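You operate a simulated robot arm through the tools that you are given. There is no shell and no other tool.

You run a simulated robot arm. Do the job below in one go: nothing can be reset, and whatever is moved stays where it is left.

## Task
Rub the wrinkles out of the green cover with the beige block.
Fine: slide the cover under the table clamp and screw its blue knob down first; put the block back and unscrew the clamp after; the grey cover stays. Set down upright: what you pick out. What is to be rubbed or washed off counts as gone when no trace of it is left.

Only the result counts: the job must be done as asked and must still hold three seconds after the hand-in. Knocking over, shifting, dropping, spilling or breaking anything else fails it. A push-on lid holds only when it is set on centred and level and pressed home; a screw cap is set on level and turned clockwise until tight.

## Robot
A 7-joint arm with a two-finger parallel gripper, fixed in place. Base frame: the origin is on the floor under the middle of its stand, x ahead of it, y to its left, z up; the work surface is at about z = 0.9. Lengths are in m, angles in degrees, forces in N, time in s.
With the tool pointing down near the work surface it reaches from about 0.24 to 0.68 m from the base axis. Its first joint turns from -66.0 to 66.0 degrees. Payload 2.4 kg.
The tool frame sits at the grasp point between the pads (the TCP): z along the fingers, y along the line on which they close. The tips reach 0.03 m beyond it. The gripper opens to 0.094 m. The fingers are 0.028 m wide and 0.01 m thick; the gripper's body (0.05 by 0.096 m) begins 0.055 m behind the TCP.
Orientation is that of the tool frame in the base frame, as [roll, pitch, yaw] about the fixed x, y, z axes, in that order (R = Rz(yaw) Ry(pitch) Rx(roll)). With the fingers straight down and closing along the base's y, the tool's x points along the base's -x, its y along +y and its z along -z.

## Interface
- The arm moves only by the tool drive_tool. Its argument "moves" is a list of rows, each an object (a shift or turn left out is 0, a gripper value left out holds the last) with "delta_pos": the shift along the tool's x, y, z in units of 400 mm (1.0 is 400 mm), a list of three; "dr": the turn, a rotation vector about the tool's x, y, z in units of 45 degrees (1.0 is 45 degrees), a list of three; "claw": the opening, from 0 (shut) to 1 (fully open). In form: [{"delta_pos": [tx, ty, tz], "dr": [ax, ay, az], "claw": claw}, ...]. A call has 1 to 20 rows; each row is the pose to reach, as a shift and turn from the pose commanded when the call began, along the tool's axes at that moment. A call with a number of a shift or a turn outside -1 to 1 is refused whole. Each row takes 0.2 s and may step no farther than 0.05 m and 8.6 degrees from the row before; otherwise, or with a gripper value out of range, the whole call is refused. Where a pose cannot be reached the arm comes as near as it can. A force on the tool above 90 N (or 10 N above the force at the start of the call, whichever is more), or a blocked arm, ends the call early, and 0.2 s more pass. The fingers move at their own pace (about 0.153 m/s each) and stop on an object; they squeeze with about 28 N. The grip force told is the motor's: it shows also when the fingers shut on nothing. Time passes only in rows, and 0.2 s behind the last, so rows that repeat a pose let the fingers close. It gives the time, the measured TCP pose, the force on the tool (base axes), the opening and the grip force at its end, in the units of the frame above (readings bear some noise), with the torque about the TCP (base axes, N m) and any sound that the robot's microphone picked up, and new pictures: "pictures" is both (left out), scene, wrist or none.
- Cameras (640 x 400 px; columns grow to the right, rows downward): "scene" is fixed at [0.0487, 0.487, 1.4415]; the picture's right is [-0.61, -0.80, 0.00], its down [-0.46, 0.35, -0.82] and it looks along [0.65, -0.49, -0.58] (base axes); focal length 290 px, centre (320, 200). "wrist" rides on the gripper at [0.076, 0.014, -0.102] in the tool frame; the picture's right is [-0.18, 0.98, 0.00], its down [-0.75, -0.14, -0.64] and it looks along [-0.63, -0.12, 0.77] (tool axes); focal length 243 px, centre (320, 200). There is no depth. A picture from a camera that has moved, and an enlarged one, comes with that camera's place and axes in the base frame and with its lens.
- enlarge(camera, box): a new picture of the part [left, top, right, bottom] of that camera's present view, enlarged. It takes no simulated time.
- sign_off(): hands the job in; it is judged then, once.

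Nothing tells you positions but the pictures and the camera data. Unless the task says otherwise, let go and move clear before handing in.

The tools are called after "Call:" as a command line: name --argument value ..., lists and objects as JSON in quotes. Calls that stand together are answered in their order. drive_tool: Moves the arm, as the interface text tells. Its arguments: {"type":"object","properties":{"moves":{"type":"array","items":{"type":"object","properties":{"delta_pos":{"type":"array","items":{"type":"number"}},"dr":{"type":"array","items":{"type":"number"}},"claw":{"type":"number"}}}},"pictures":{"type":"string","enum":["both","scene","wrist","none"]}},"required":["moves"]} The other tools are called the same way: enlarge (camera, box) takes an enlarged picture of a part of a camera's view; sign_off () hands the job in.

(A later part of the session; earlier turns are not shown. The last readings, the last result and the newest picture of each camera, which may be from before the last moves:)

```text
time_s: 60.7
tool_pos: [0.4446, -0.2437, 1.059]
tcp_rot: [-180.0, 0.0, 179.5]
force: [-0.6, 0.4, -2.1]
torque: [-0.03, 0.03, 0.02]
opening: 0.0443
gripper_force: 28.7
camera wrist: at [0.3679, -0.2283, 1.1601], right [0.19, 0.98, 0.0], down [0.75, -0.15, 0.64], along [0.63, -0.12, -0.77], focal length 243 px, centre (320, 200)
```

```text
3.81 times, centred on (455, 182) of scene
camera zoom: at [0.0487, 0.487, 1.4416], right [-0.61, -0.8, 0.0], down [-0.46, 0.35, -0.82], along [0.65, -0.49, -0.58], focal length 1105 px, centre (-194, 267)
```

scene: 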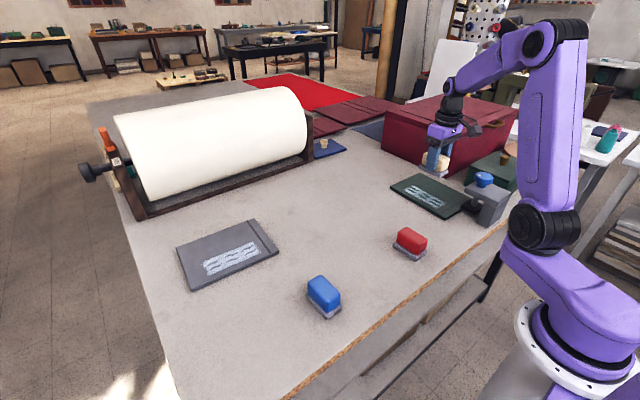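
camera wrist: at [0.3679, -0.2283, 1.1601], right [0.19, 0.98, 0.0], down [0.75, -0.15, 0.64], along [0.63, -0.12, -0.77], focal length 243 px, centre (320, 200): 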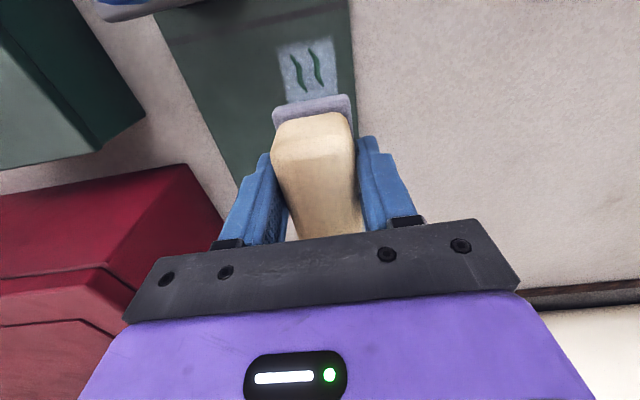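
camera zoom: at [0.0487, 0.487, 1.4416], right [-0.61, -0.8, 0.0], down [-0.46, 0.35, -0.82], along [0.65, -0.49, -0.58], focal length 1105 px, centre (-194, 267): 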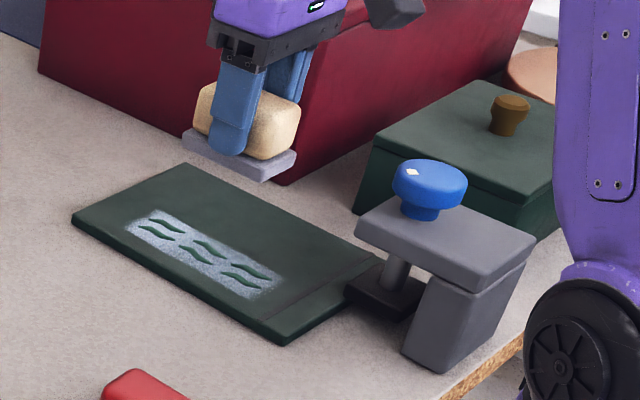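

The pad appears lowered to about the cover's thickness, yet the cover slipped. I'll move aside (block still held) to look under the pad with the wrist camera.

Call:
drive_tool --moves '[{"delta_pos": [0.028, 0.1, 0], "dr": [0, 0, 0.17]}, {"delta_pos": [0.056, 0.19, 0], "dr": [0, 0, 0.34]}, {"delta_pos": [0.085, 0.29, 0.05], "dr": [0, 0, 0.51]}, {"delta_pos": [0.1125, 0.385, 0.1], "dr": [0, 0, 0.667]}]' --pictures "wrist"

Call:
enlarge --camera "wrist" --box '[60, 110, 240, 240]'

```text
time_s: 61.7
tool_pos: [0.4019, -0.0882, 1.0177]
tcp_rot: [180.0, 0.2, 149.5]
force: [-0.8, -0.1, -1.7]
torque: [-0.03, -0.02, 0.01]
opening: 0.0443
gripper_force: 27.7
camera wrist: at [0.3424, -0.0373, 1.1204], right [0.66, 0.75, 0.0], down [0.58, -0.5, 0.64], along [0.48, -0.42, -0.77], focal length 243 px, centre (320, 200)
```

wrist: 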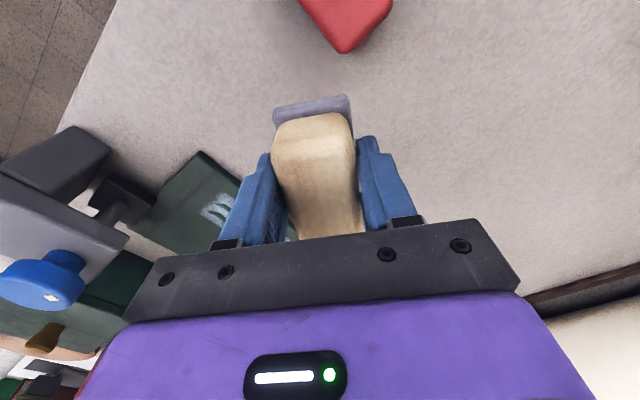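

```text
3.08 times, centred on (150, 175) of wrist
camera zoom: at [0.3424, -0.0373, 1.1204], right [0.66, 0.75, 0.0], down [0.58, -0.5, 0.64], along [0.48, -0.42, -0.77], focal length 746 px, centre (843, 277)
```

zoom: 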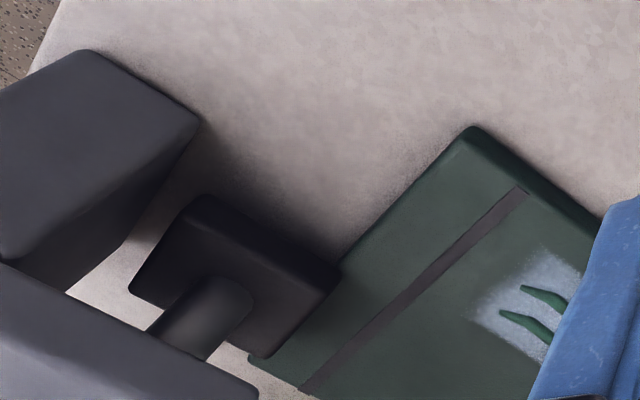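

The cover's near edge now lies right at the pad's edge, so it had slid out; comparing the knob's mark, the knob sprang back a bit when released, so the clamp holds only weakly and my 30 N rubbing was too hard. I'll first test rubbing with a light force, starting by returning above the patch (now about x 0.39–0.52, y −0.222 to −0.268).

Call:
drive_tool --moves '[{"delta_pos": [-0.062, -0.054, 0], "dr": [0, 0, -0.136]}, {"delta_pos": [-0.125, -0.108, 0], "dr": [0, 0, -0.271]}, {"delta_pos": [-0.187, -0.161, 0.01], "dr": [0, 0, -0.407]}, {"delta_pos": [-0.25, -0.215, 0.03], "dr": [0, 0, -0.542]}, {"delta_pos": [-0.312, -0.269, 0.045], "dr": [0, 0, -0.678]}]' --pictures "both"

Call:
enlarge --camera "scene" --box '[380, 130, 530, 235]'

```text
time_s: 62.9
tool_pos: [0.4547, -0.2442, 0.9998]
tcp_rot: [-179.9, 0.0, -179.7]
force: [-0.2, 0.0, -1.7]
torque: [0.0, 0.04, 0.01]
opening: 0.0438
gripper_force: 28.0
camera wrist: at [0.3776, -0.2305, 1.1017], right [0.18, 0.98, 0.0], down [0.75, -0.14, 0.64], along [0.63, -0.12, -0.77], focal length 243 px, centre (320, 200)
```

scene: 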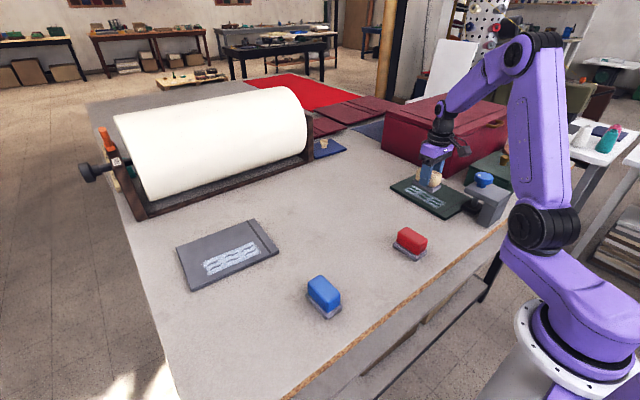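
wrist: 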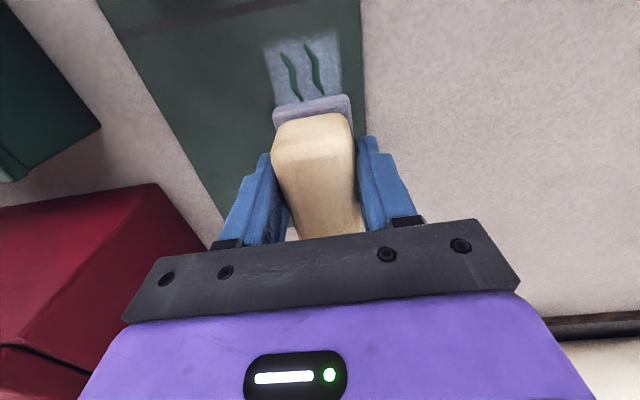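

```text
3.81 times, centred on (455, 182) of scene
camera zoom: at [0.0487, 0.487, 1.4416], right [-0.61, -0.8, 0.0], down [-0.46, 0.35, -0.82], along [0.65, -0.49, -0.58], focal length 1105 px, centre (-194, 267)
```

zoom: 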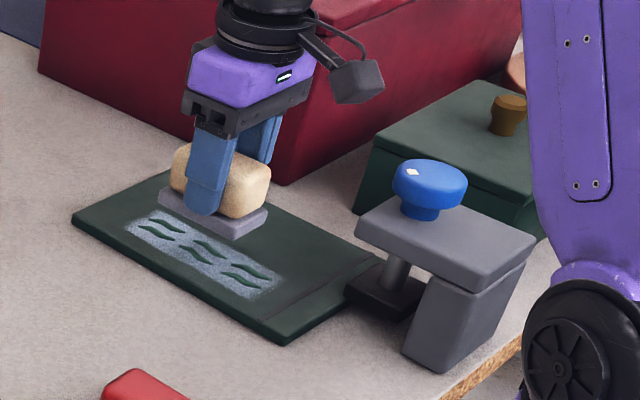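

Aligned. I'll descend in fine steps to a light contact.

Call:
drive_tool --moves '[{"delta_pos": [0, -0.01, 0.07]}, {"delta_pos": [0, -0.01, 0.1]}, {"delta_pos": [0, -0.01, 0.104]}, {"delta_pos": [0, -0.01, 0.107]}]' --pictures "none"

Call:
drive_tool --moves '[{"delta_pos": [0, 0, 0.001]}, {"delta_pos": [0, 0, 0.002]}]' --pictures "none"

```text
time_s: 63.9
tool_pos: [0.4543, -0.2479, 0.9581]
tcp_rot: [-179.9, -0.1, -180.0]
force: [-0.4, -0.9, 6.3]
torque: [0.14, 0.27, -0.01]
opening: 0.0439
gripper_force: 27.9
```

```text
time_s: 64.5
tool_pos: [0.4529, -0.2488, 0.9573]
tcp_rot: [-179.9, 0.1, -179.9]
force: [-4.6, -0.3, 20.3]
torque: [0.09, 0.59, 0.0]
opening: 0.0441
gripper_force: 27.9
```

Light contact found (about 6 N one step up). I'll ease to that and make one slow stroke toward the clamp, then check whether the cover moves and the wrinkles fade.

Call:
drive_tool --moves '[{"delta_pos": [0, 0, -0.002]}, {"delta_pos": [0.02, 0, -0.002]}, {"delta_pos": [0.04, 0, -0.002]}, {"delta_pos": [0.06, 0, -0.002]}, {"delta_pos": [0.075, 0, -0.002]}]' --pictures "scene"

Call:
enlarge --camera "scene" --box '[380, 130, 530, 235]'

```text
time_s: 65.7
tool_pos: [0.4233, -0.2502, 0.9573]
tcp_rot: [180.0, 0.0, -179.9]
force: [3.1, 1.0, 4.8]
torque: [-0.05, -0.33, 0.04]
opening: 0.0438
gripper_force: 28.3
```

scene: 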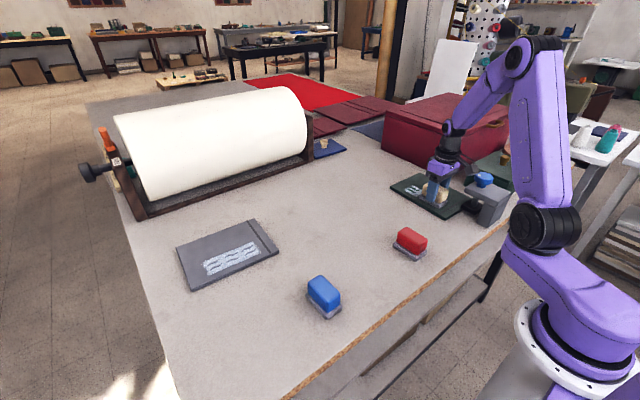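

```text
3.81 times, centred on (455, 182) of scene
camera zoom: at [0.0487, 0.4871, 1.4415], right [-0.61, -0.8, 0.0], down [-0.46, 0.35, -0.82], along [0.65, -0.49, -0.58], focal length 1105 px, centre (-194, 267)
```

zoom: 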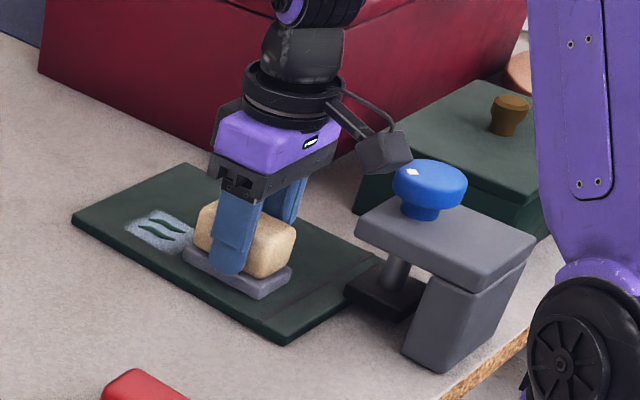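

The cover stayed put under the light stroke. I'll stroke back to the far end and check what happened to the wrinkles underneath.

Call:
drive_tool --moves '[{"delta_pos": [-0.02, 0, 0]}, {"delta_pos": [-0.04, 0, 0]}, {"delta_pos": [-0.06, 0, 0]}, {"delta_pos": [-0.08, 0, 0]}, {"delta_pos": [-0.1, 0, 0]}, {"delta_pos": [-0.12, 0, 0]}, {"delta_pos": [-0.14, 0, 0]}, {"delta_pos": [-0.16, 0, 0]}]' --pictures "scene"

Call:
enlarge --camera "scene" --box '[380, 130, 530, 235]'

```text
time_s: 67.5
tool_pos: [0.4885, -0.2479, 0.9572]
tcp_rot: [-179.9, -0.1, -179.8]
force: [-6.2, -0.2, 12.2]
torque: [-0.02, 0.25, -0.01]
opening: 0.0438
gripper_force: 28.3
```

scene: 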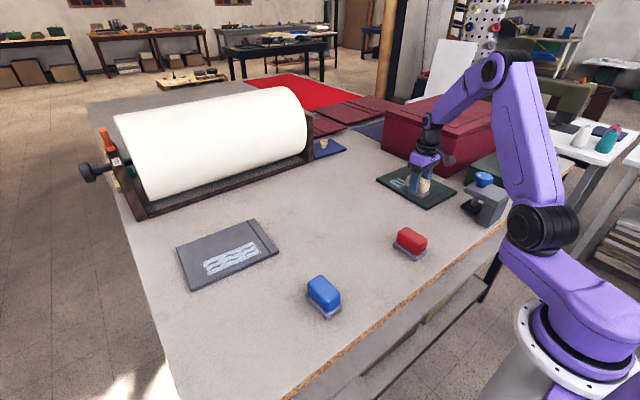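

```text
3.81 times, centred on (455, 182) of scene
camera zoom: at [0.0483, 0.4871, 1.4415], right [-0.61, -0.8, 0.0], down [-0.46, 0.35, -0.82], along [0.65, -0.49, -0.58], focal length 1105 px, centre (-194, 267)
```

zoom: 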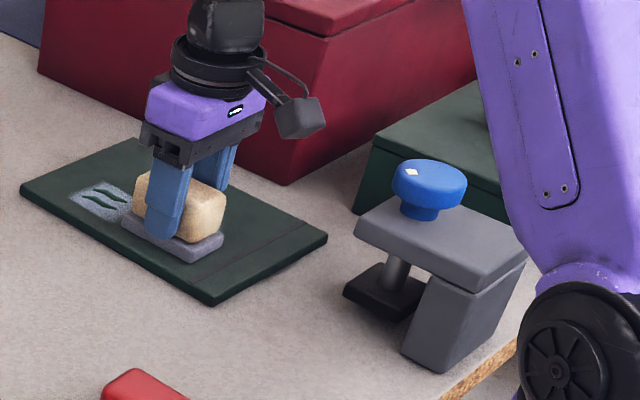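

On the +x stroke the cover moved with the block, but the −x stroke (cover butted against the clamp) slid over it. I'll lift and look at what the rubbing did.

Call:
drive_tool --moves '[{"delta_pos": [0, 0, -0.03]}, {"delta_pos": [0, 0, -0.13]}, {"delta_pos": [0, 0, -0.2]}]' --pictures "both"

Call:
enlarge --camera "scene" --box '[370, 140, 490, 225]'

```text
time_s: 68.3
tool_pos: [0.4883, -0.2487, 1.0361]
tcp_rot: [180.0, 0.0, -179.8]
force: [0.3, 0.0, -1.3]
torque: [0.0, 0.0, -0.01]
opening: 0.044
gripper_force: 27.8
camera wrist: at [0.4117, -0.2348, 1.1386], right [0.18, 0.98, 0.0], down [0.75, -0.14, 0.64], along [0.63, -0.12, -0.77], focal length 243 px, centre (320, 200)
```

scene: 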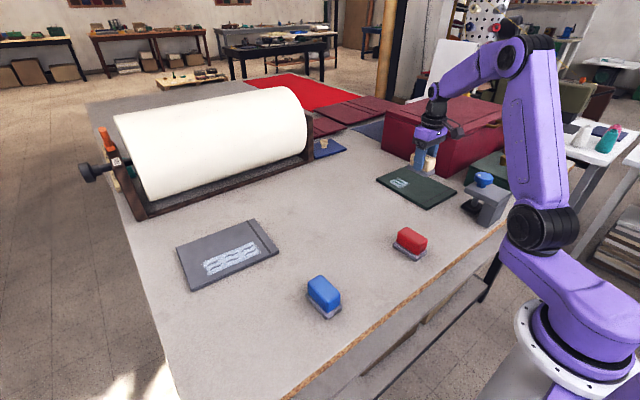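
wrist: 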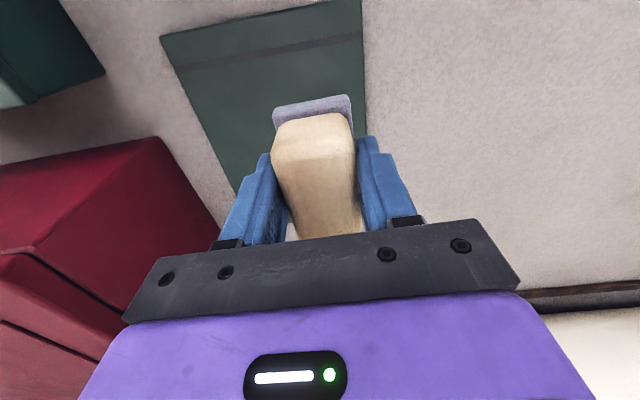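

```text
4.71 times, centred on (430, 182) of scene
camera zoom: at [0.0487, 0.487, 1.4416], right [-0.61, -0.8, 0.0], down [-0.46, 0.35, -0.82], along [0.65, -0.49, -0.58], focal length 1365 px, centre (-198, 282)
```

zoom: 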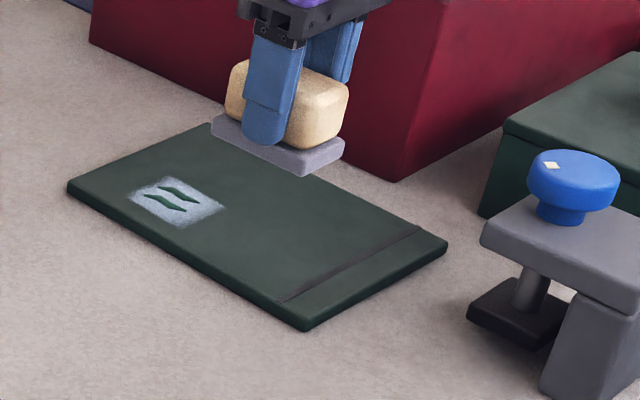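

Rubbing works: the light stroke erased the near two-thirds of the wrinkles completely; only the far third (x about 0.528–0.585) remains. I'll move over it and touch down lightly there.

Call:
drive_tool --moves '[{"delta_pos": [-0.09, 0.007, 0]}, {"delta_pos": [-0.1725, 0.014, 0]}, {"delta_pos": [-0.1725, 0.014, 0.1]}, {"delta_pos": [-0.1725, 0.014, 0.17]}, {"delta_pos": [-0.1725, 0.014, 0.19]}]' --pictures "both"

Call:
enlarge --camera "scene" --box '[370, 140, 490, 225]'

```text
time_s: 69.5
tool_pos: [0.5577, -0.2432, 0.961]
tcp_rot: [179.9, 0.0, -179.9]
force: [0.1, 0.6, -1.7]
torque: [-0.01, 0.0, 0.01]
opening: 0.0439
gripper_force: 27.5
camera wrist: at [0.4806, -0.2291, 1.0621], right [0.18, 0.98, 0.0], down [0.75, -0.14, 0.64], along [0.63, -0.12, -0.77], focal length 243 px, centre (320, 200)
```

scene: 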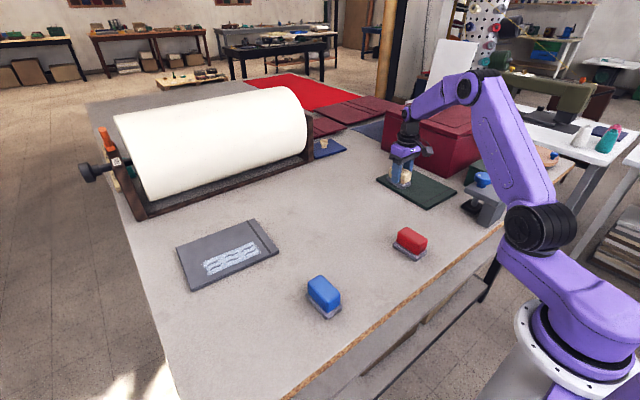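
wrist: 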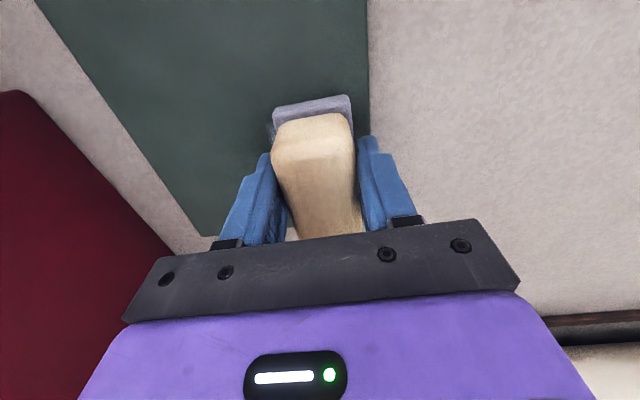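

```text
4.71 times, centred on (430, 182) of scene
camera zoom: at [0.0487, 0.487, 1.4416], right [-0.61, -0.8, 0.0], down [-0.46, 0.35, -0.82], along [0.65, -0.49, -0.58], focal length 1365 px, centre (-198, 282)
```

zoom: 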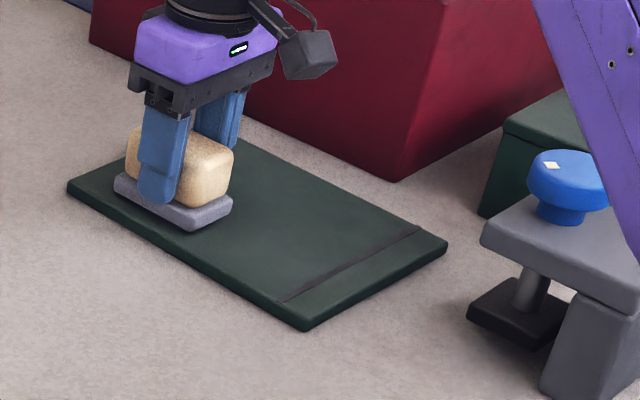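

The block covers the remaining patch. I'll touch down gently, shifting 4 mm toward −y.

Call:
drive_tool --moves '[{"delta_pos": [0, -0.01, 0.006]}, {"delta_pos": [0, -0.01, 0.009]}, {"delta_pos": [0, -0.01, 0.0105]}]' --pictures "none"

```text
time_s: 70.3
tool_pos: [0.558, -0.2472, 0.9565]
tcp_rot: [-179.9, 0.1, -179.9]
force: [-0.5, -0.3, 4.0]
torque: [0.1, 0.12, 0.03]
opening: 0.0438
gripper_force: 28.0
```

Contact at about 5 N. Now a long stroke toward the clamp: the cover may ride along until it butts against the clamp, then the block rubs over it.

Call:
drive_tool --moves '[{"delta_pos": [0.04, 0, 0]}, {"delta_pos": [0.08, 0, 0]}, {"delta_pos": [0.12, 0, 0]}, {"delta_pos": [0.16, 0, 0]}, {"delta_pos": [0.2, 0, 0]}]' --pictures "scene"

Call:
enlarge --camera "scene" --box '[370, 140, 490, 225]'

```text
time_s: 71.5
tool_pos: [0.476, -0.2475, 0.9579]
tcp_rot: [-179.9, 0.0, -179.9]
force: [2.5, -0.2, 4.3]
torque: [0.0, -0.18, 0.0]
opening: 0.0438
gripper_force: 28.1
```

scene: 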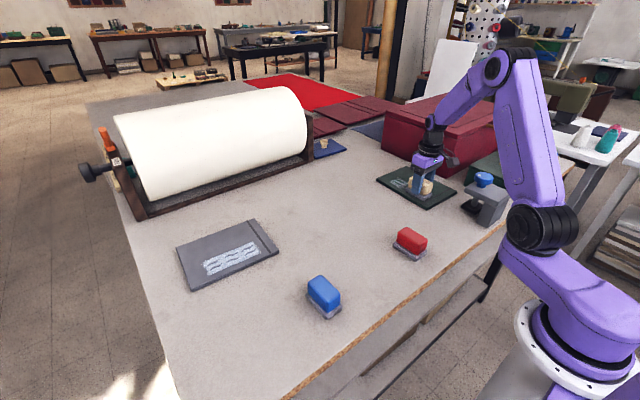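

```text
4.71 times, centred on (430, 182) of scene
camera zoom: at [0.0487, 0.4871, 1.4415], right [-0.61, -0.8, 0.0], down [-0.46, 0.35, -0.82], along [0.65, -0.49, -0.58], focal length 1365 px, centre (-198, 282)
```

zoom: 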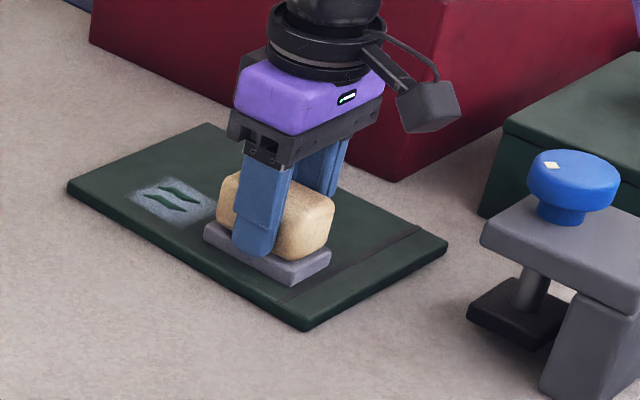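

The cover stayed, but this 5 N stroke didn't remove the remaining part, so a bit more pressure is needed. I'll lift, return to the far end, and press somewhat harder.

Call:
drive_tool --moves '[{"delta_pos": [0, 0, -0.03]}, {"delta_pos": [-0.1, 0, -0.05]}, {"delta_pos": [-0.205, 0, -0.05]}, {"delta_pos": [-0.205, 0, -0.02]}, {"delta_pos": [-0.205, 0, 0.0]}, {"delta_pos": [-0.205, 0, 0.0015]}]' --pictures "none"

```text
time_s: 72.9
tool_pos: [0.5586, -0.2461, 0.957]
tcp_rot: [-180.0, 0.0, -179.8]
force: [-3.8, 1.1, 6.9]
torque: [0.04, 0.06, 0.01]
opening: 0.0439
gripper_force: 27.7
```

Call:
drive_tool --moves '[{"delta_pos": [0, 0, 0.0015]}, {"delta_pos": [0, 0, 0.002]}]' --pictures "none"

```text
time_s: 73.5
tool_pos: [0.5583, -0.2466, 0.9576]
tcp_rot: [-180.0, 0.2, -180.0]
force: [-7.3, 4.2, 20.5]
torque: [0.12, 0.47, 0.04]
opening: 0.0439
gripper_force: 27.9
```

About 20 N now; I'll ease slightly and make the stroke toward the clamp.

Call:
drive_tool --moves '[{"delta_pos": [0, 0, -0.001]}, {"delta_pos": [0.04, 0, -0.001]}, {"delta_pos": [0.08, 0, -0.001]}, {"delta_pos": [0.12, 0, -0.001]}, {"delta_pos": [0.16, 0, -0.001]}, {"delta_pos": [0.2, 0, -0.001]}]' --pictures "scene"

Call:
enlarge --camera "scene" --box '[370, 140, 490, 225]'

```text
time_s: 74.9
tool_pos: [0.4816, -0.2468, 0.9573]
tcp_rot: [-179.8, 0.3, -179.9]
force: [9.7, -0.8, 18.5]
torque: [0.01, 0.07, 0.0]
opening: 0.0437
gripper_force: 28.1
```

scene: 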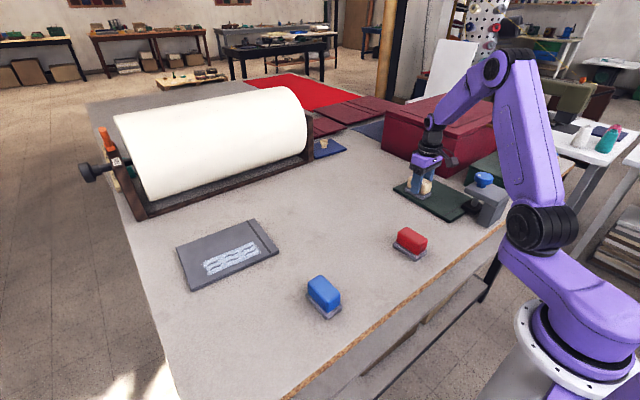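

```text
4.71 times, centred on (430, 182) of scene
camera zoom: at [0.0487, 0.4872, 1.4415], right [-0.61, -0.8, 0.0], down [-0.46, 0.35, -0.82], along [0.65, -0.49, -0.58], focal length 1365 px, centre (-198, 282)
```

zoom: 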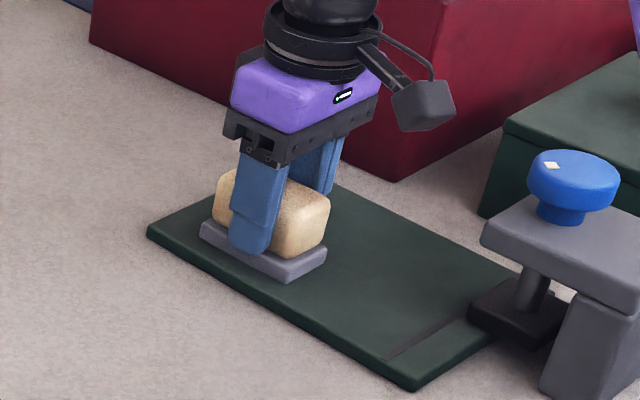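

The cover rode along and its hem is sliding under the pad again, with the remaining patch under the block. I'll continue the stroke until the cover stops against the clamp post and the block rubs over the patch.

Call:
drive_tool --moves '[{"delta_pos": [0.03, 0, 0]}, {"delta_pos": [0.06, 0, 0]}, {"delta_pos": [0.09, 0, 0]}, {"delta_pos": [0.12, 0, 0]}, {"delta_pos": [0.15, 0, 0]}]' --pictures "scene"

Call:
enlarge --camera "scene" --box '[380, 140, 520, 235]'

```text
time_s: 76.1
tool_pos: [0.4204, -0.2463, 0.9562]
tcp_rot: [-179.8, 0.2, -179.9]
force: [11.1, 0.1, 20.8]
torque: [0.07, 0.07, -0.05]
opening: 0.044
gripper_force: 27.9
```

scene: 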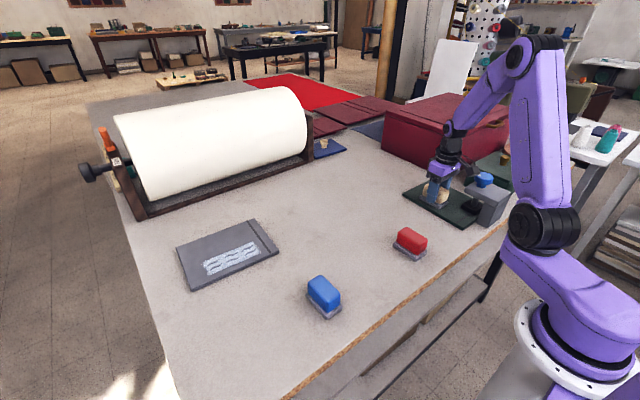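

```text
4.21 times, centred on (450, 188) of scene
camera zoom: at [0.0487, 0.4872, 1.4415], right [-0.61, -0.8, 0.0], down [-0.46, 0.35, -0.82], along [0.65, -0.49, -0.58], focal length 1221 px, centre (-227, 253)
```

zoom: 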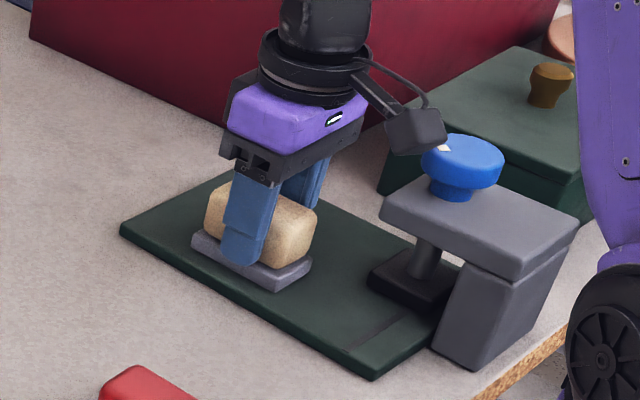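

The cover is against the post and the block has started to slide over it; no white shows behind it. I'll continue a few centimetres more, then lift and look.

Call:
drive_tool --moves '[{"delta_pos": [0.02, 0, -0.0005]}, {"delta_pos": [0.04, 0, -0.0005]}, {"delta_pos": [0.06, 0, -0.0005]}, {"delta_pos": [0.06, 0, -0.03]}, {"delta_pos": [0.04, 0, -0.13]}, {"delta_pos": [0.0, 0.05, -0.23]}]' --pictures "both"

Call:
enlarge --camera "scene" --box '[380, 140, 520, 235]'

Call:
enlarge --camera "scene" --box '[395, 175, 475, 232]'

```text
time_s: 77.5
tool_pos: [0.4193, -0.2253, 1.0486]
tcp_rot: [179.9, -0.1, -179.8]
force: [-0.2, 0.0, -2.0]
torque: [0.0, 0.02, 0.0]
opening: 0.044
gripper_force: 28.0
camera wrist: at [0.3426, -0.2114, 1.1501], right [0.18, 0.98, 0.0], down [0.76, -0.14, 0.64], along [0.63, -0.12, -0.77], focal length 243 px, centre (320, 200)
```

scene: 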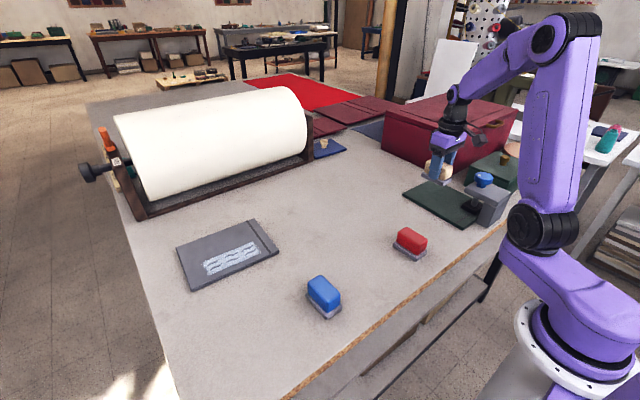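
wrist: 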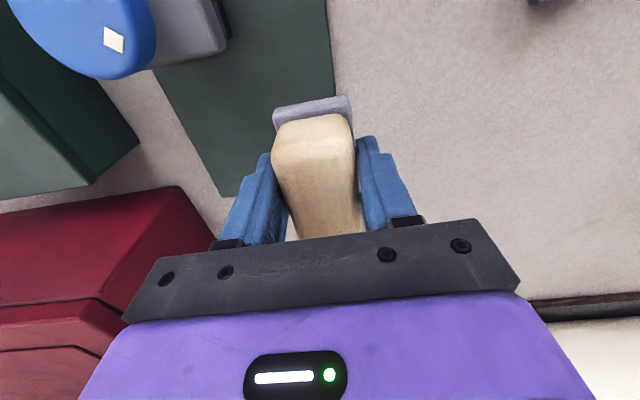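

```text
4.21 times, centred on (450, 188) of scene
camera zoom: at [0.0487, 0.487, 1.4415], right [-0.61, -0.8, 0.0], down [-0.46, 0.35, -0.82], along [0.65, -0.49, -0.58], focal length 1221 px, centre (-227, 253)
```

zoom: 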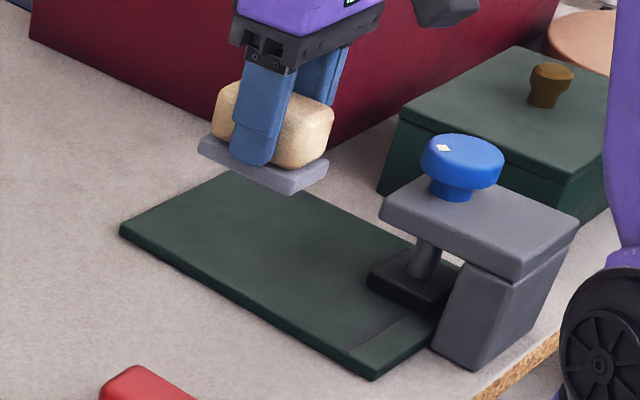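

```text
7.02 times, centred on (435, 204) of scene
camera zoom: at [0.0487, 0.487, 1.4415], right [-0.61, -0.8, 0.0], down [-0.46, 0.35, -0.82], along [0.65, -0.49, -0.58], focal length 2035 px, centre (-487, 175)
```

zoom: 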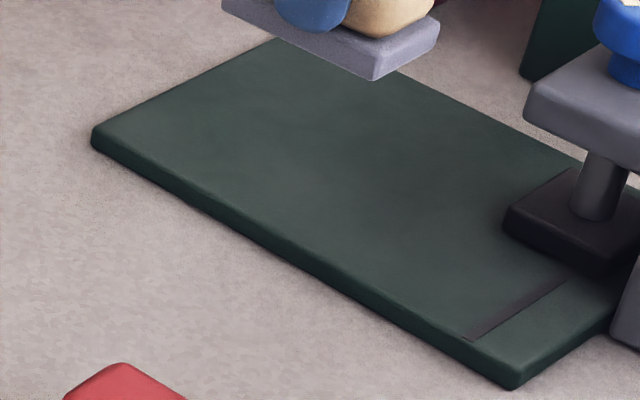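

The green cover looks completely smooth now. I'll carry the block back to its original place (TCP about 0.3535, 0.122).

Call:
drive_tool --moves '[{"delta_pos": [0.0, 0.05, -0.075]}, {"delta_pos": [0.015, 0.15, -0.1]}, {"delta_pos": [0.035, 0.26, -0.1]}, {"delta_pos": [0.055, 0.37, -0.1]}, {"delta_pos": [0.08, 0.48, -0.1]}, {"delta_pos": [0.1, 0.59, -0.1]}, {"delta_pos": [0.12, 0.7, -0.1]}, {"delta_pos": [0.14, 0.8, -0.1], "dr": [0, 0, 0.007]}, {"delta_pos": [0.164, 0.8675, -0.09], "dr": [0, 0, 0.013]}]' --pictures "both"

Call:
enlarge --camera "wrist" --box '[0, 60, 180, 220]'

```text
time_s: 79.5
tool_pos: [0.353, 0.119, 1.0839]
tcp_rot: [179.9, 0.0, 179.5]
force: [0.1, -0.3, -1.6]
torque: [-0.04, 0.02, -0.03]
opening: 0.0439
gripper_force: 27.2
camera wrist: at [0.2762, 0.1345, 1.1859], right [0.19, 0.98, 0.0], down [0.75, -0.15, 0.64], along [0.63, -0.12, -0.77], focal length 243 px, centre (320, 200)
```

scene: 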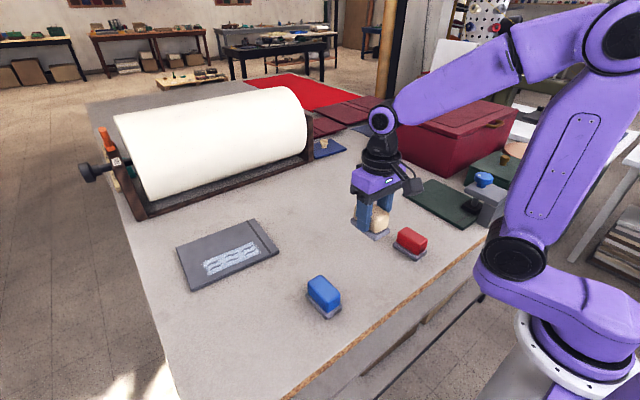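
wrist: 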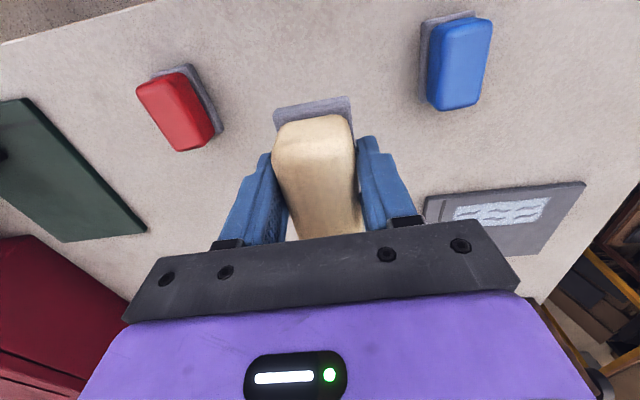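

```text
2.50 times, centred on (90, 140) of wrist
camera zoom: at [0.2762, 0.1345, 1.1859], right [0.19, 0.98, 0.0], down [0.75, -0.15, 0.64], along [0.63, -0.12, -0.77], focal length 606 px, centre (895, 350)
```

zoom: 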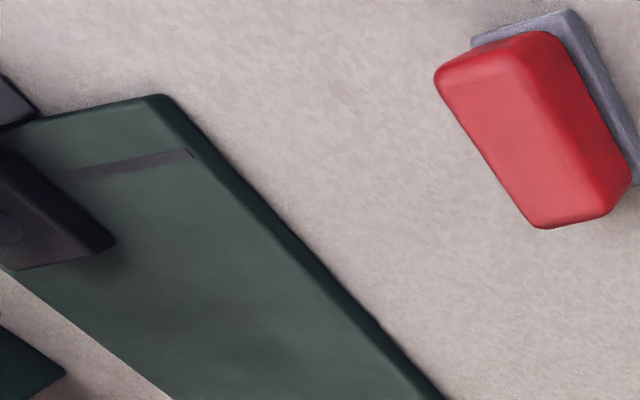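

The cover shows no trace from this side either. Now I'll lower the block at its old spot (nudging +2 mm in y), stopping just above the table.

Call:
drive_tool --moves '[{"delta_pos": [0, 0.005, 0.1]}, {"delta_pos": [0, 0.005, 0.2]}, {"delta_pos": [0, 0.005, 0.29]}, {"delta_pos": [0, 0.005, 0.33]}, {"delta_pos": [0, 0.005, 0.34]}]' --pictures "scene"

Call:
enlarge --camera "scene" --box '[320, 215, 420, 295]'

```text
time_s: 80.7
tool_pos: [0.3523, 0.121, 0.9465]
tcp_rot: [-179.9, 0.0, 179.7]
force: [-0.1, 0.3, -2.0]
torque: [-0.02, 0.01, -0.02]
opening: 0.0439
gripper_force: 28.6
```

scene: 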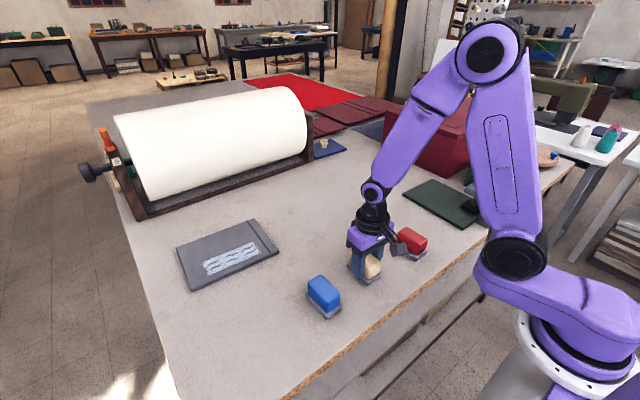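

```text
5.00 times, centred on (370, 255) of scene
camera zoom: at [0.0487, 0.487, 1.4415], right [-0.61, -0.8, 0.0], down [-0.46, 0.35, -0.82], along [0.65, -0.49, -0.58], focal length 1450 px, centre (70, -75)
```

zoom: 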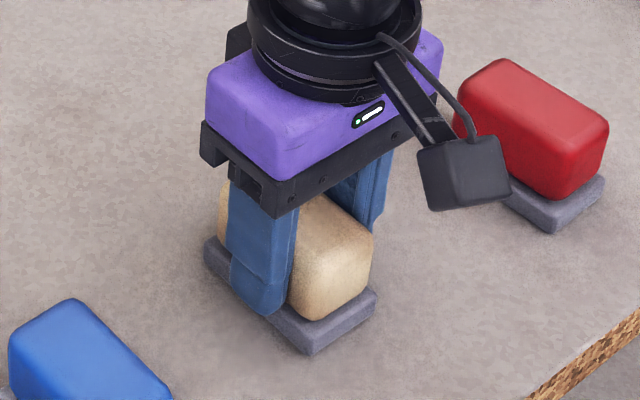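

It hangs about 2 mm above its old place. I'll correct by about 1 mm and lower it to contact.

Call:
drive_tool --moves '[{"delta_pos": [0.0025, -0.004, 0.0]}, {"delta_pos": [0.0025, -0.004, 0.003]}, {"delta_pos": [0.0025, -0.004, 0.005]}]' --pictures "none"

```text
time_s: 81.5
tool_pos: [0.3518, 0.1198, 0.946]
tcp_rot: [-179.9, 0.0, 179.6]
force: [0.9, -0.5, -1.9]
torque: [-0.03, 0.02, -0.01]
opening: 0.0438
gripper_force: 28.3
```

Call:
drive_tool --moves '[{"delta_pos": [0, 0, 0.0015]}, {"delta_pos": [0, 0, 0.003]}]' --pictures "none"

Call:
enlarge --camera "scene" --box '[320, 215, 420, 295]'

```text
time_s: 82.1
tool_pos: [0.3507, 0.1196, 0.9447]
tcp_rot: [-180.0, 0.1, 179.6]
force: [-4.3, -2.2, 21.5]
torque: [-0.16, -0.24, -0.05]
opening: 0.044
gripper_force: 28.3
```

```text
5.00 times, centred on (370, 255) of scene
camera zoom: at [0.0483, 0.4869, 1.4416], right [-0.61, -0.8, 0.0], down [-0.46, 0.35, -0.82], along [0.65, -0.49, -0.58], focal length 1450 px, centre (70, -75)
```

zoom: 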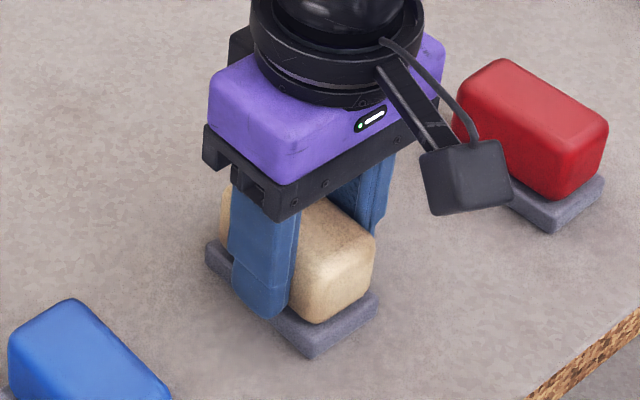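

The block is on the table at its original place, pressed with ~20 N. I'll ease, open the fingers and rise.

Call:
drive_tool --moves '[{"delta_pos": [0, 0, -0.0025]}, {"delta_pos": [0, 0, -0.0025], "claw": 1.0}, {"delta_pos": [0, 0, -0.0025], "claw": 1.0}, {"delta_pos": [0, 0, -0.0025], "claw": 1.0}, {"delta_pos": [0, 0, -0.1]}, {"delta_pos": [0, 0, -0.2]}, {"delta_pos": [0, 0, -0.3]}, {"delta_pos": [0, 0, -0.4]}, {"delta_pos": [0, 0, -0.5]}]' --pictures "both"

Call:
enlarge --camera "scene" --box '[320, 215, 420, 295]'

Call:
enlarge --camera "wrist" --box '[0, 60, 200, 230]'

```text
time_s: 84.1
tool_pos: [0.3522, 0.1184, 1.144]
tcp_rot: [-180.0, 0.0, 179.5]
force: [0.4, 0.7, -0.3]
torque: [-0.01, 0.04, 0.01]
opening: 0.094
gripper_force: 0.1
camera wrist: at [0.2753, 0.1344, 1.2468], right [0.19, 0.98, 0.0], down [0.75, -0.15, 0.64], along [0.63, -0.12, -0.77], focal length 243 px, centre (320, 200)
```

scene: 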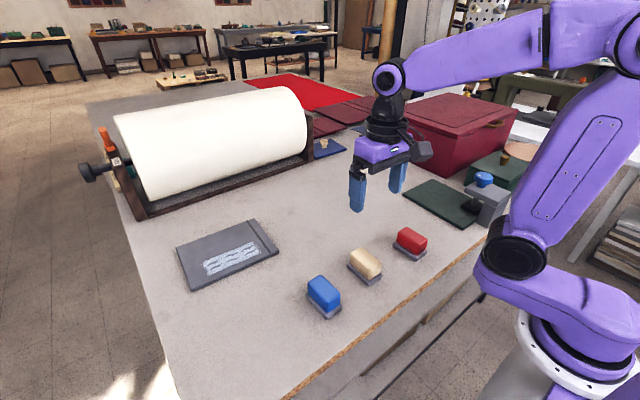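
wrist: 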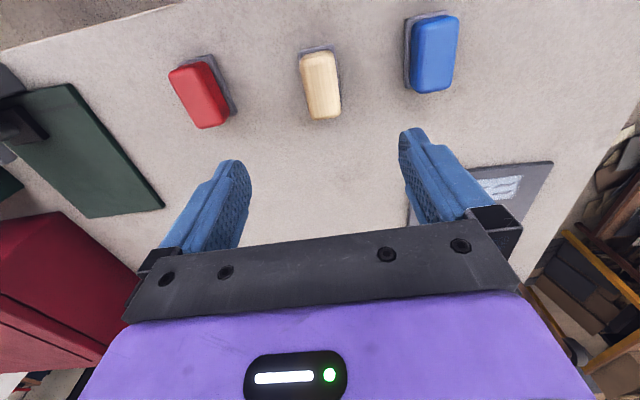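

```text
5.00 times, centred on (370, 255) of scene
camera zoom: at [0.0487, 0.487, 1.4416], right [-0.61, -0.8, 0.0], down [-0.46, 0.35, -0.82], along [0.65, -0.49, -0.58], focal length 1450 px, centre (70, -75)
```

zoom: 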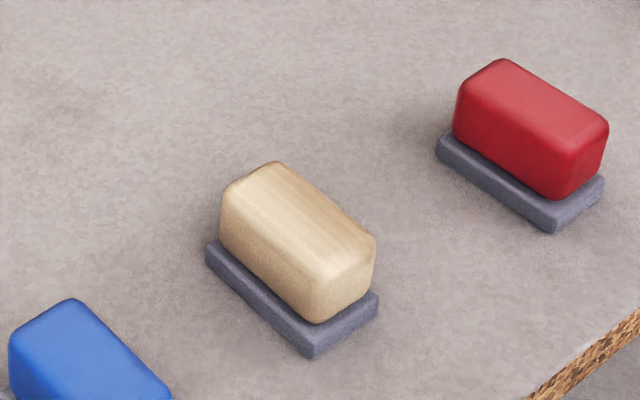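

```text
2.35 times, centred on (100, 145) of wrist
camera zoom: at [0.2753, 0.1344, 1.2468], right [0.19, 0.98, 0.0], down [0.75, -0.15, 0.64], along [0.63, -0.12, -0.77], focal length 571 px, centre (838, 329)
```

zoom: 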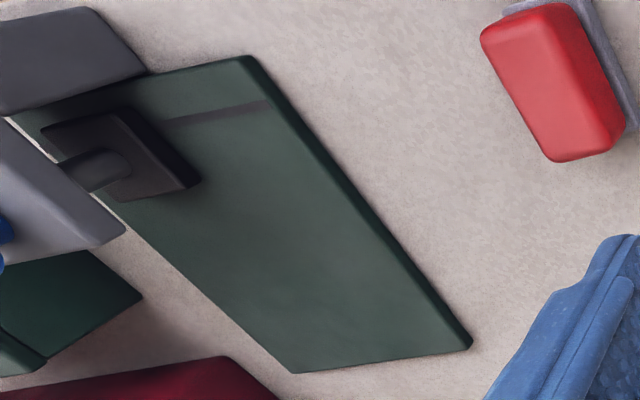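

The block is upright at its old place and the cover is clean. Now I'll go to the knob again, arriving at about yaw 38 so that I can unscrew by about 138° in one grip.

Call:
drive_tool --moves '[{"delta_pos": [0.002, -0.052, 0], "dr": [0, 0, 0.18]}, {"delta_pos": [0.004, -0.104, 0], "dr": [0, 0, 0.37]}, {"delta_pos": [0.006, -0.156, 0], "dr": [0, 0, 0.55]}, {"delta_pos": [0.008, -0.208, 0], "dr": [0, 0, 0.74]}, {"delta_pos": [0.01, -0.26, 0], "dr": [0, 0, 0.92]}]' --pictures "none"

Call:
drive_tool --moves '[{"delta_pos": [-0.036, -0.042, 0], "dr": [0, 0, 0.18]}, {"delta_pos": [-0.072, -0.083, 0], "dr": [0, 0, 0.37]}, {"delta_pos": [-0.108, -0.125, 0], "dr": [0, 0, 0.55]}, {"delta_pos": [-0.144, -0.166, 0], "dr": [0, 0, 0.74]}, {"delta_pos": [-0.18, -0.208, 0], "dr": [0, 0, 0.92]}]' --pictures "none"

Call:
drive_tool --moves '[{"delta_pos": [-0.054, -0.01, 0], "dr": [0, 0, 0.18]}, {"delta_pos": [-0.108, -0.021, 0], "dr": [0, 0, 0.37]}, {"delta_pos": [-0.163, -0.031, 0], "dr": [0, 0, 0.55]}, {"delta_pos": [-0.217, -0.042, 0], "dr": [0, 0, 0.74]}, {"delta_pos": [-0.271, -0.052, 0], "dr": [0, 0, 0.92]}]' --pictures "none"

Call:
drive_tool --moves '[{"delta_pos": [-0.056, 0.034, 0], "dr": [0, 0, 0.13]}, {"delta_pos": [-0.112, 0.068, 0], "dr": [0, 0, 0.26]}, {"delta_pos": [-0.168, 0.102, 0], "dr": [0, 0, 0.384]}, {"delta_pos": [-0.225, 0.136, 0], "dr": [0, 0, 0.384]}]' --pictures "both"

```text
time_s: 85.3
tool_pos: [0.3473, 0.0162, 1.1443]
tcp_rot: [179.9, 0.1, 137.9]
force: [0.0, 0.1, 0.3]
torque: [-0.03, -0.02, 0.04]
opening: 0.094
gripper_force: 0.1
```

```text
time_s: 86.5
tool_pos: [0.3459, -0.0941, 1.1433]
tcp_rot: [180.0, 0.0, 96.6]
force: [-0.6, -0.1, -0.2]
torque: [0.04, 0.01, 0.03]
opening: 0.094
gripper_force: 0.1
```

```text
time_s: 87.7
tool_pos: [0.3371, -0.2031, 1.1425]
tcp_rot: [180.0, 0.0, 55.3]
force: [-0.9, 0.4, 0.9]
torque: [0.02, 0.02, 0.01]
opening: 0.0939
gripper_force: 0.1
```

```text
time_s: 88.7
tool_pos: [0.33, -0.3087, 1.1447]
tcp_rot: [180.0, 0.0, 38.1]
force: [-1.2, -0.9, -0.6]
torque: [0.01, 0.0, 0.02]
opening: 0.094
gripper_force: 0.0
camera wrist: at [0.3982, -0.2732, 1.2468], right [0.46, -0.89, 0.0], down [-0.68, -0.35, 0.64], along [-0.57, -0.3, -0.77], focal length 243 px, centre (320, 200)
```

scene: 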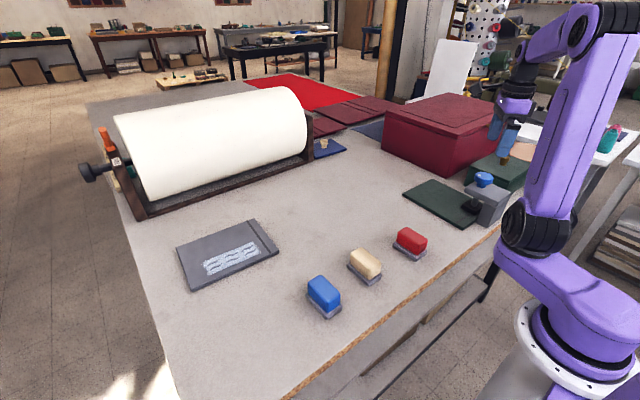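
wrist: 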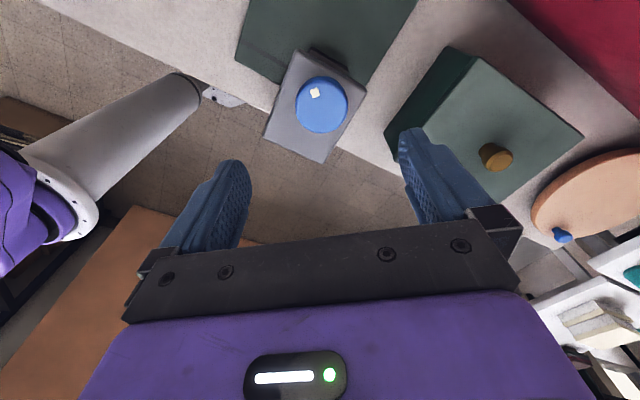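

Right above the knob. I'll descend to the same grip height (TCP z about 1.033) and close.

Call:
drive_tool --moves '[{"delta_pos": [0.001, 0.005, 0.1]}, {"delta_pos": [0.001, 0.005, 0.2]}, {"delta_pos": [0.001, 0.005, 0.28]}, {"delta_pos": [0.001, 0.005, 0.28], "claw": 0.0}, {"delta_pos": [0.001, 0.005, 0.28], "claw": 0.0}, {"delta_pos": [0.001, 0.005, 0.28], "claw": 0.0}]' --pictures "wrist"

```text
time_s: 90.1
tool_pos: [0.3303, -0.3092, 1.0333]
tcp_rot: [-179.9, 0.0, 38.1]
force: [-4.1, 5.2, -4.3]
torque: [-0.15, -0.02, 0.03]
opening: 0.047
gripper_force: 45.3
camera wrist: at [0.3999, -0.2742, 1.134], right [0.46, -0.89, 0.0], down [-0.68, -0.35, 0.64], along [-0.57, -0.3, -0.77], focal length 243 px, centre (320, 200)
```

wrist: 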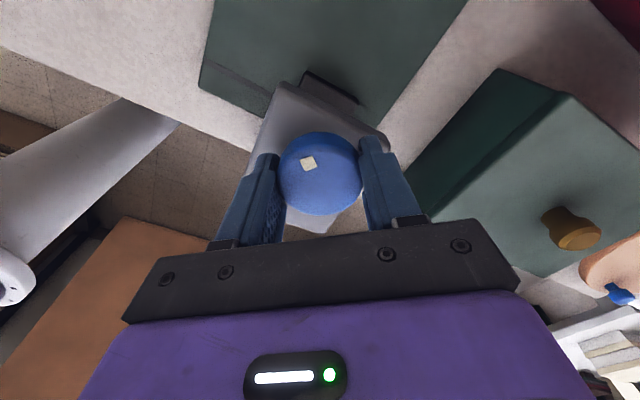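

Gripped. Now turning counterclockwise (unscrewing), 45° at a time.

Call:
drive_tool --moves '[{"dr": [0, 0, -0.17]}, {"dr": [0, 0, -0.34]}, {"dr": [0, 0, -0.51]}, {"dr": [0, 0, -0.68]}, {"dr": [0, 0, -0.85]}, {"dr": [0, 0, -1.0]}]' --pictures "wrist"

Call:
enlarge --camera "scene" --box '[440, 150, 540, 230]'

```text
time_s: 91.5
tool_pos: [0.3316, -0.309, 1.0318]
tcp_rot: [-179.9, -0.2, 83.2]
force: [-11.1, 9.2, -8.7]
torque: [0.08, 0.52, -0.04]
opening: 0.0471
gripper_force: 45.1
camera wrist: at [0.354, -0.2359, 1.1342], right [0.95, -0.3, 0.0], down [-0.23, -0.73, 0.64], along [-0.19, -0.61, -0.77], focal length 243 px, centre (320, 200)
```

wrist: 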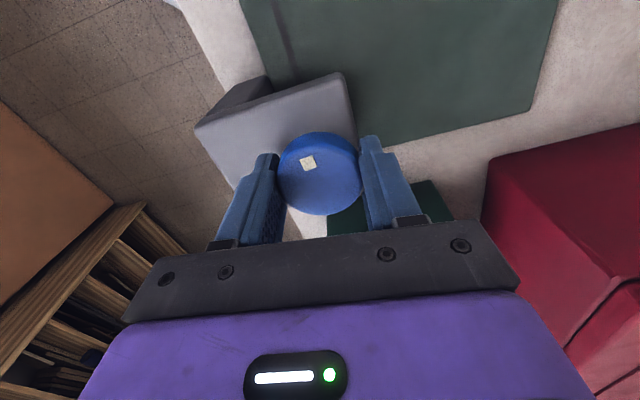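

```text
5.00 times, centred on (490, 190) of scene
camera zoom: at [0.0485, 0.4872, 1.4415], right [-0.61, -0.8, 0.0], down [-0.46, 0.35, -0.82], along [0.65, -0.49, -0.58], focal length 1450 px, centre (-530, 250)
```

zoom: 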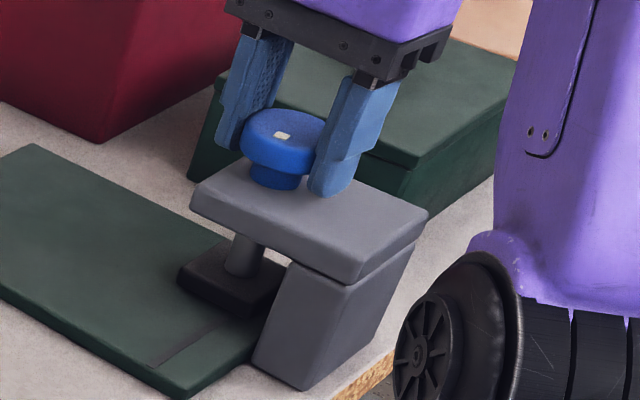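

Call:
drive_tool --moves '[{"dr": [0, 0, -0.17]}, {"dr": [0, 0, -0.34]}, {"dr": [0, 0, -0.51]}, {"dr": [0, 0, -0.68]}, {"dr": [0, 0, -0.85]}, {"dr": [0, 0, -1.0]}]' --pictures "none"

Call:
drive_tool --moves '[{"dr": [0, 0, -0.17]}, {"dr": [0, 0, -0.34]}, {"dr": [0, 0, -0.51]}, {"dr": [0, 0, -0.68]}, {"dr": [0, 0, -0.85]}, {"dr": [0, 0, -1.0]}]' --pictures "wrist"

Call:
enlarge --camera "scene" --box '[440, 150, 540, 230]'

```text
time_s: 92.9
tool_pos: [0.3307, -0.3099, 1.0313]
tcp_rot: [-180.0, -0.2, 128.2]
force: [-13.6, 7.1, -11.5]
torque: [0.03, 0.41, -0.07]
opening: 0.0471
gripper_force: 44.2
```

```text
time_s: 94.3
tool_pos: [0.3329, -0.3104, 1.0321]
tcp_rot: [179.9, 0.1, 173.0]
force: [-9.3, 1.2, -17.3]
torque: [-0.14, 0.23, -1.01]
opening: 0.0473
gripper_force: 45.1
camera wrist: at [0.2575, -0.2868, 1.1342], right [0.3, 0.95, 0.0], down [0.73, -0.23, 0.64], along [0.61, -0.19, -0.77], focal length 243 px, centre (320, 200)
```

wrist: 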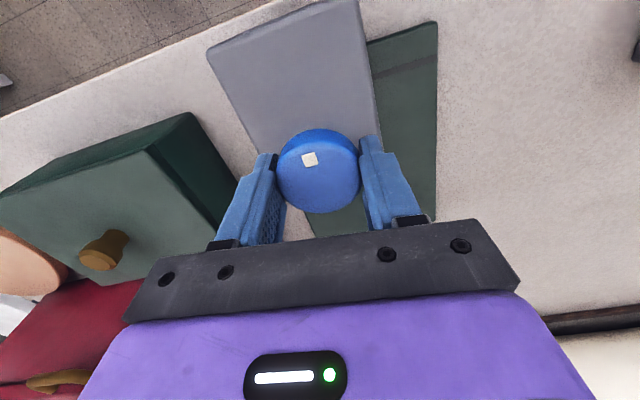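

```text
5.00 times, centred on (490, 190) of scene
camera zoom: at [0.0486, 0.4869, 1.4416], right [-0.61, -0.8, 0.0], down [-0.46, 0.35, -0.82], along [0.65, -0.49, -0.58], focal length 1450 px, centre (-530, 250)
```

zoom: 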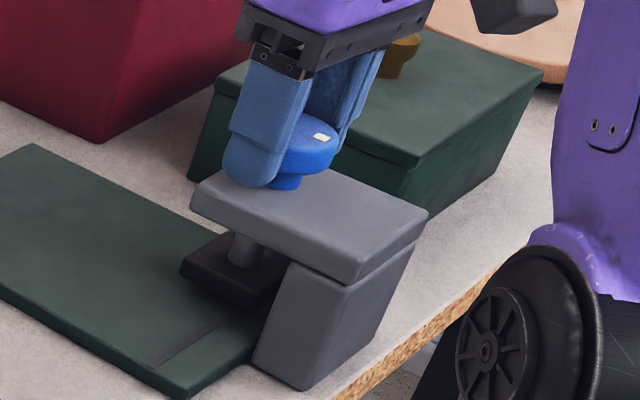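

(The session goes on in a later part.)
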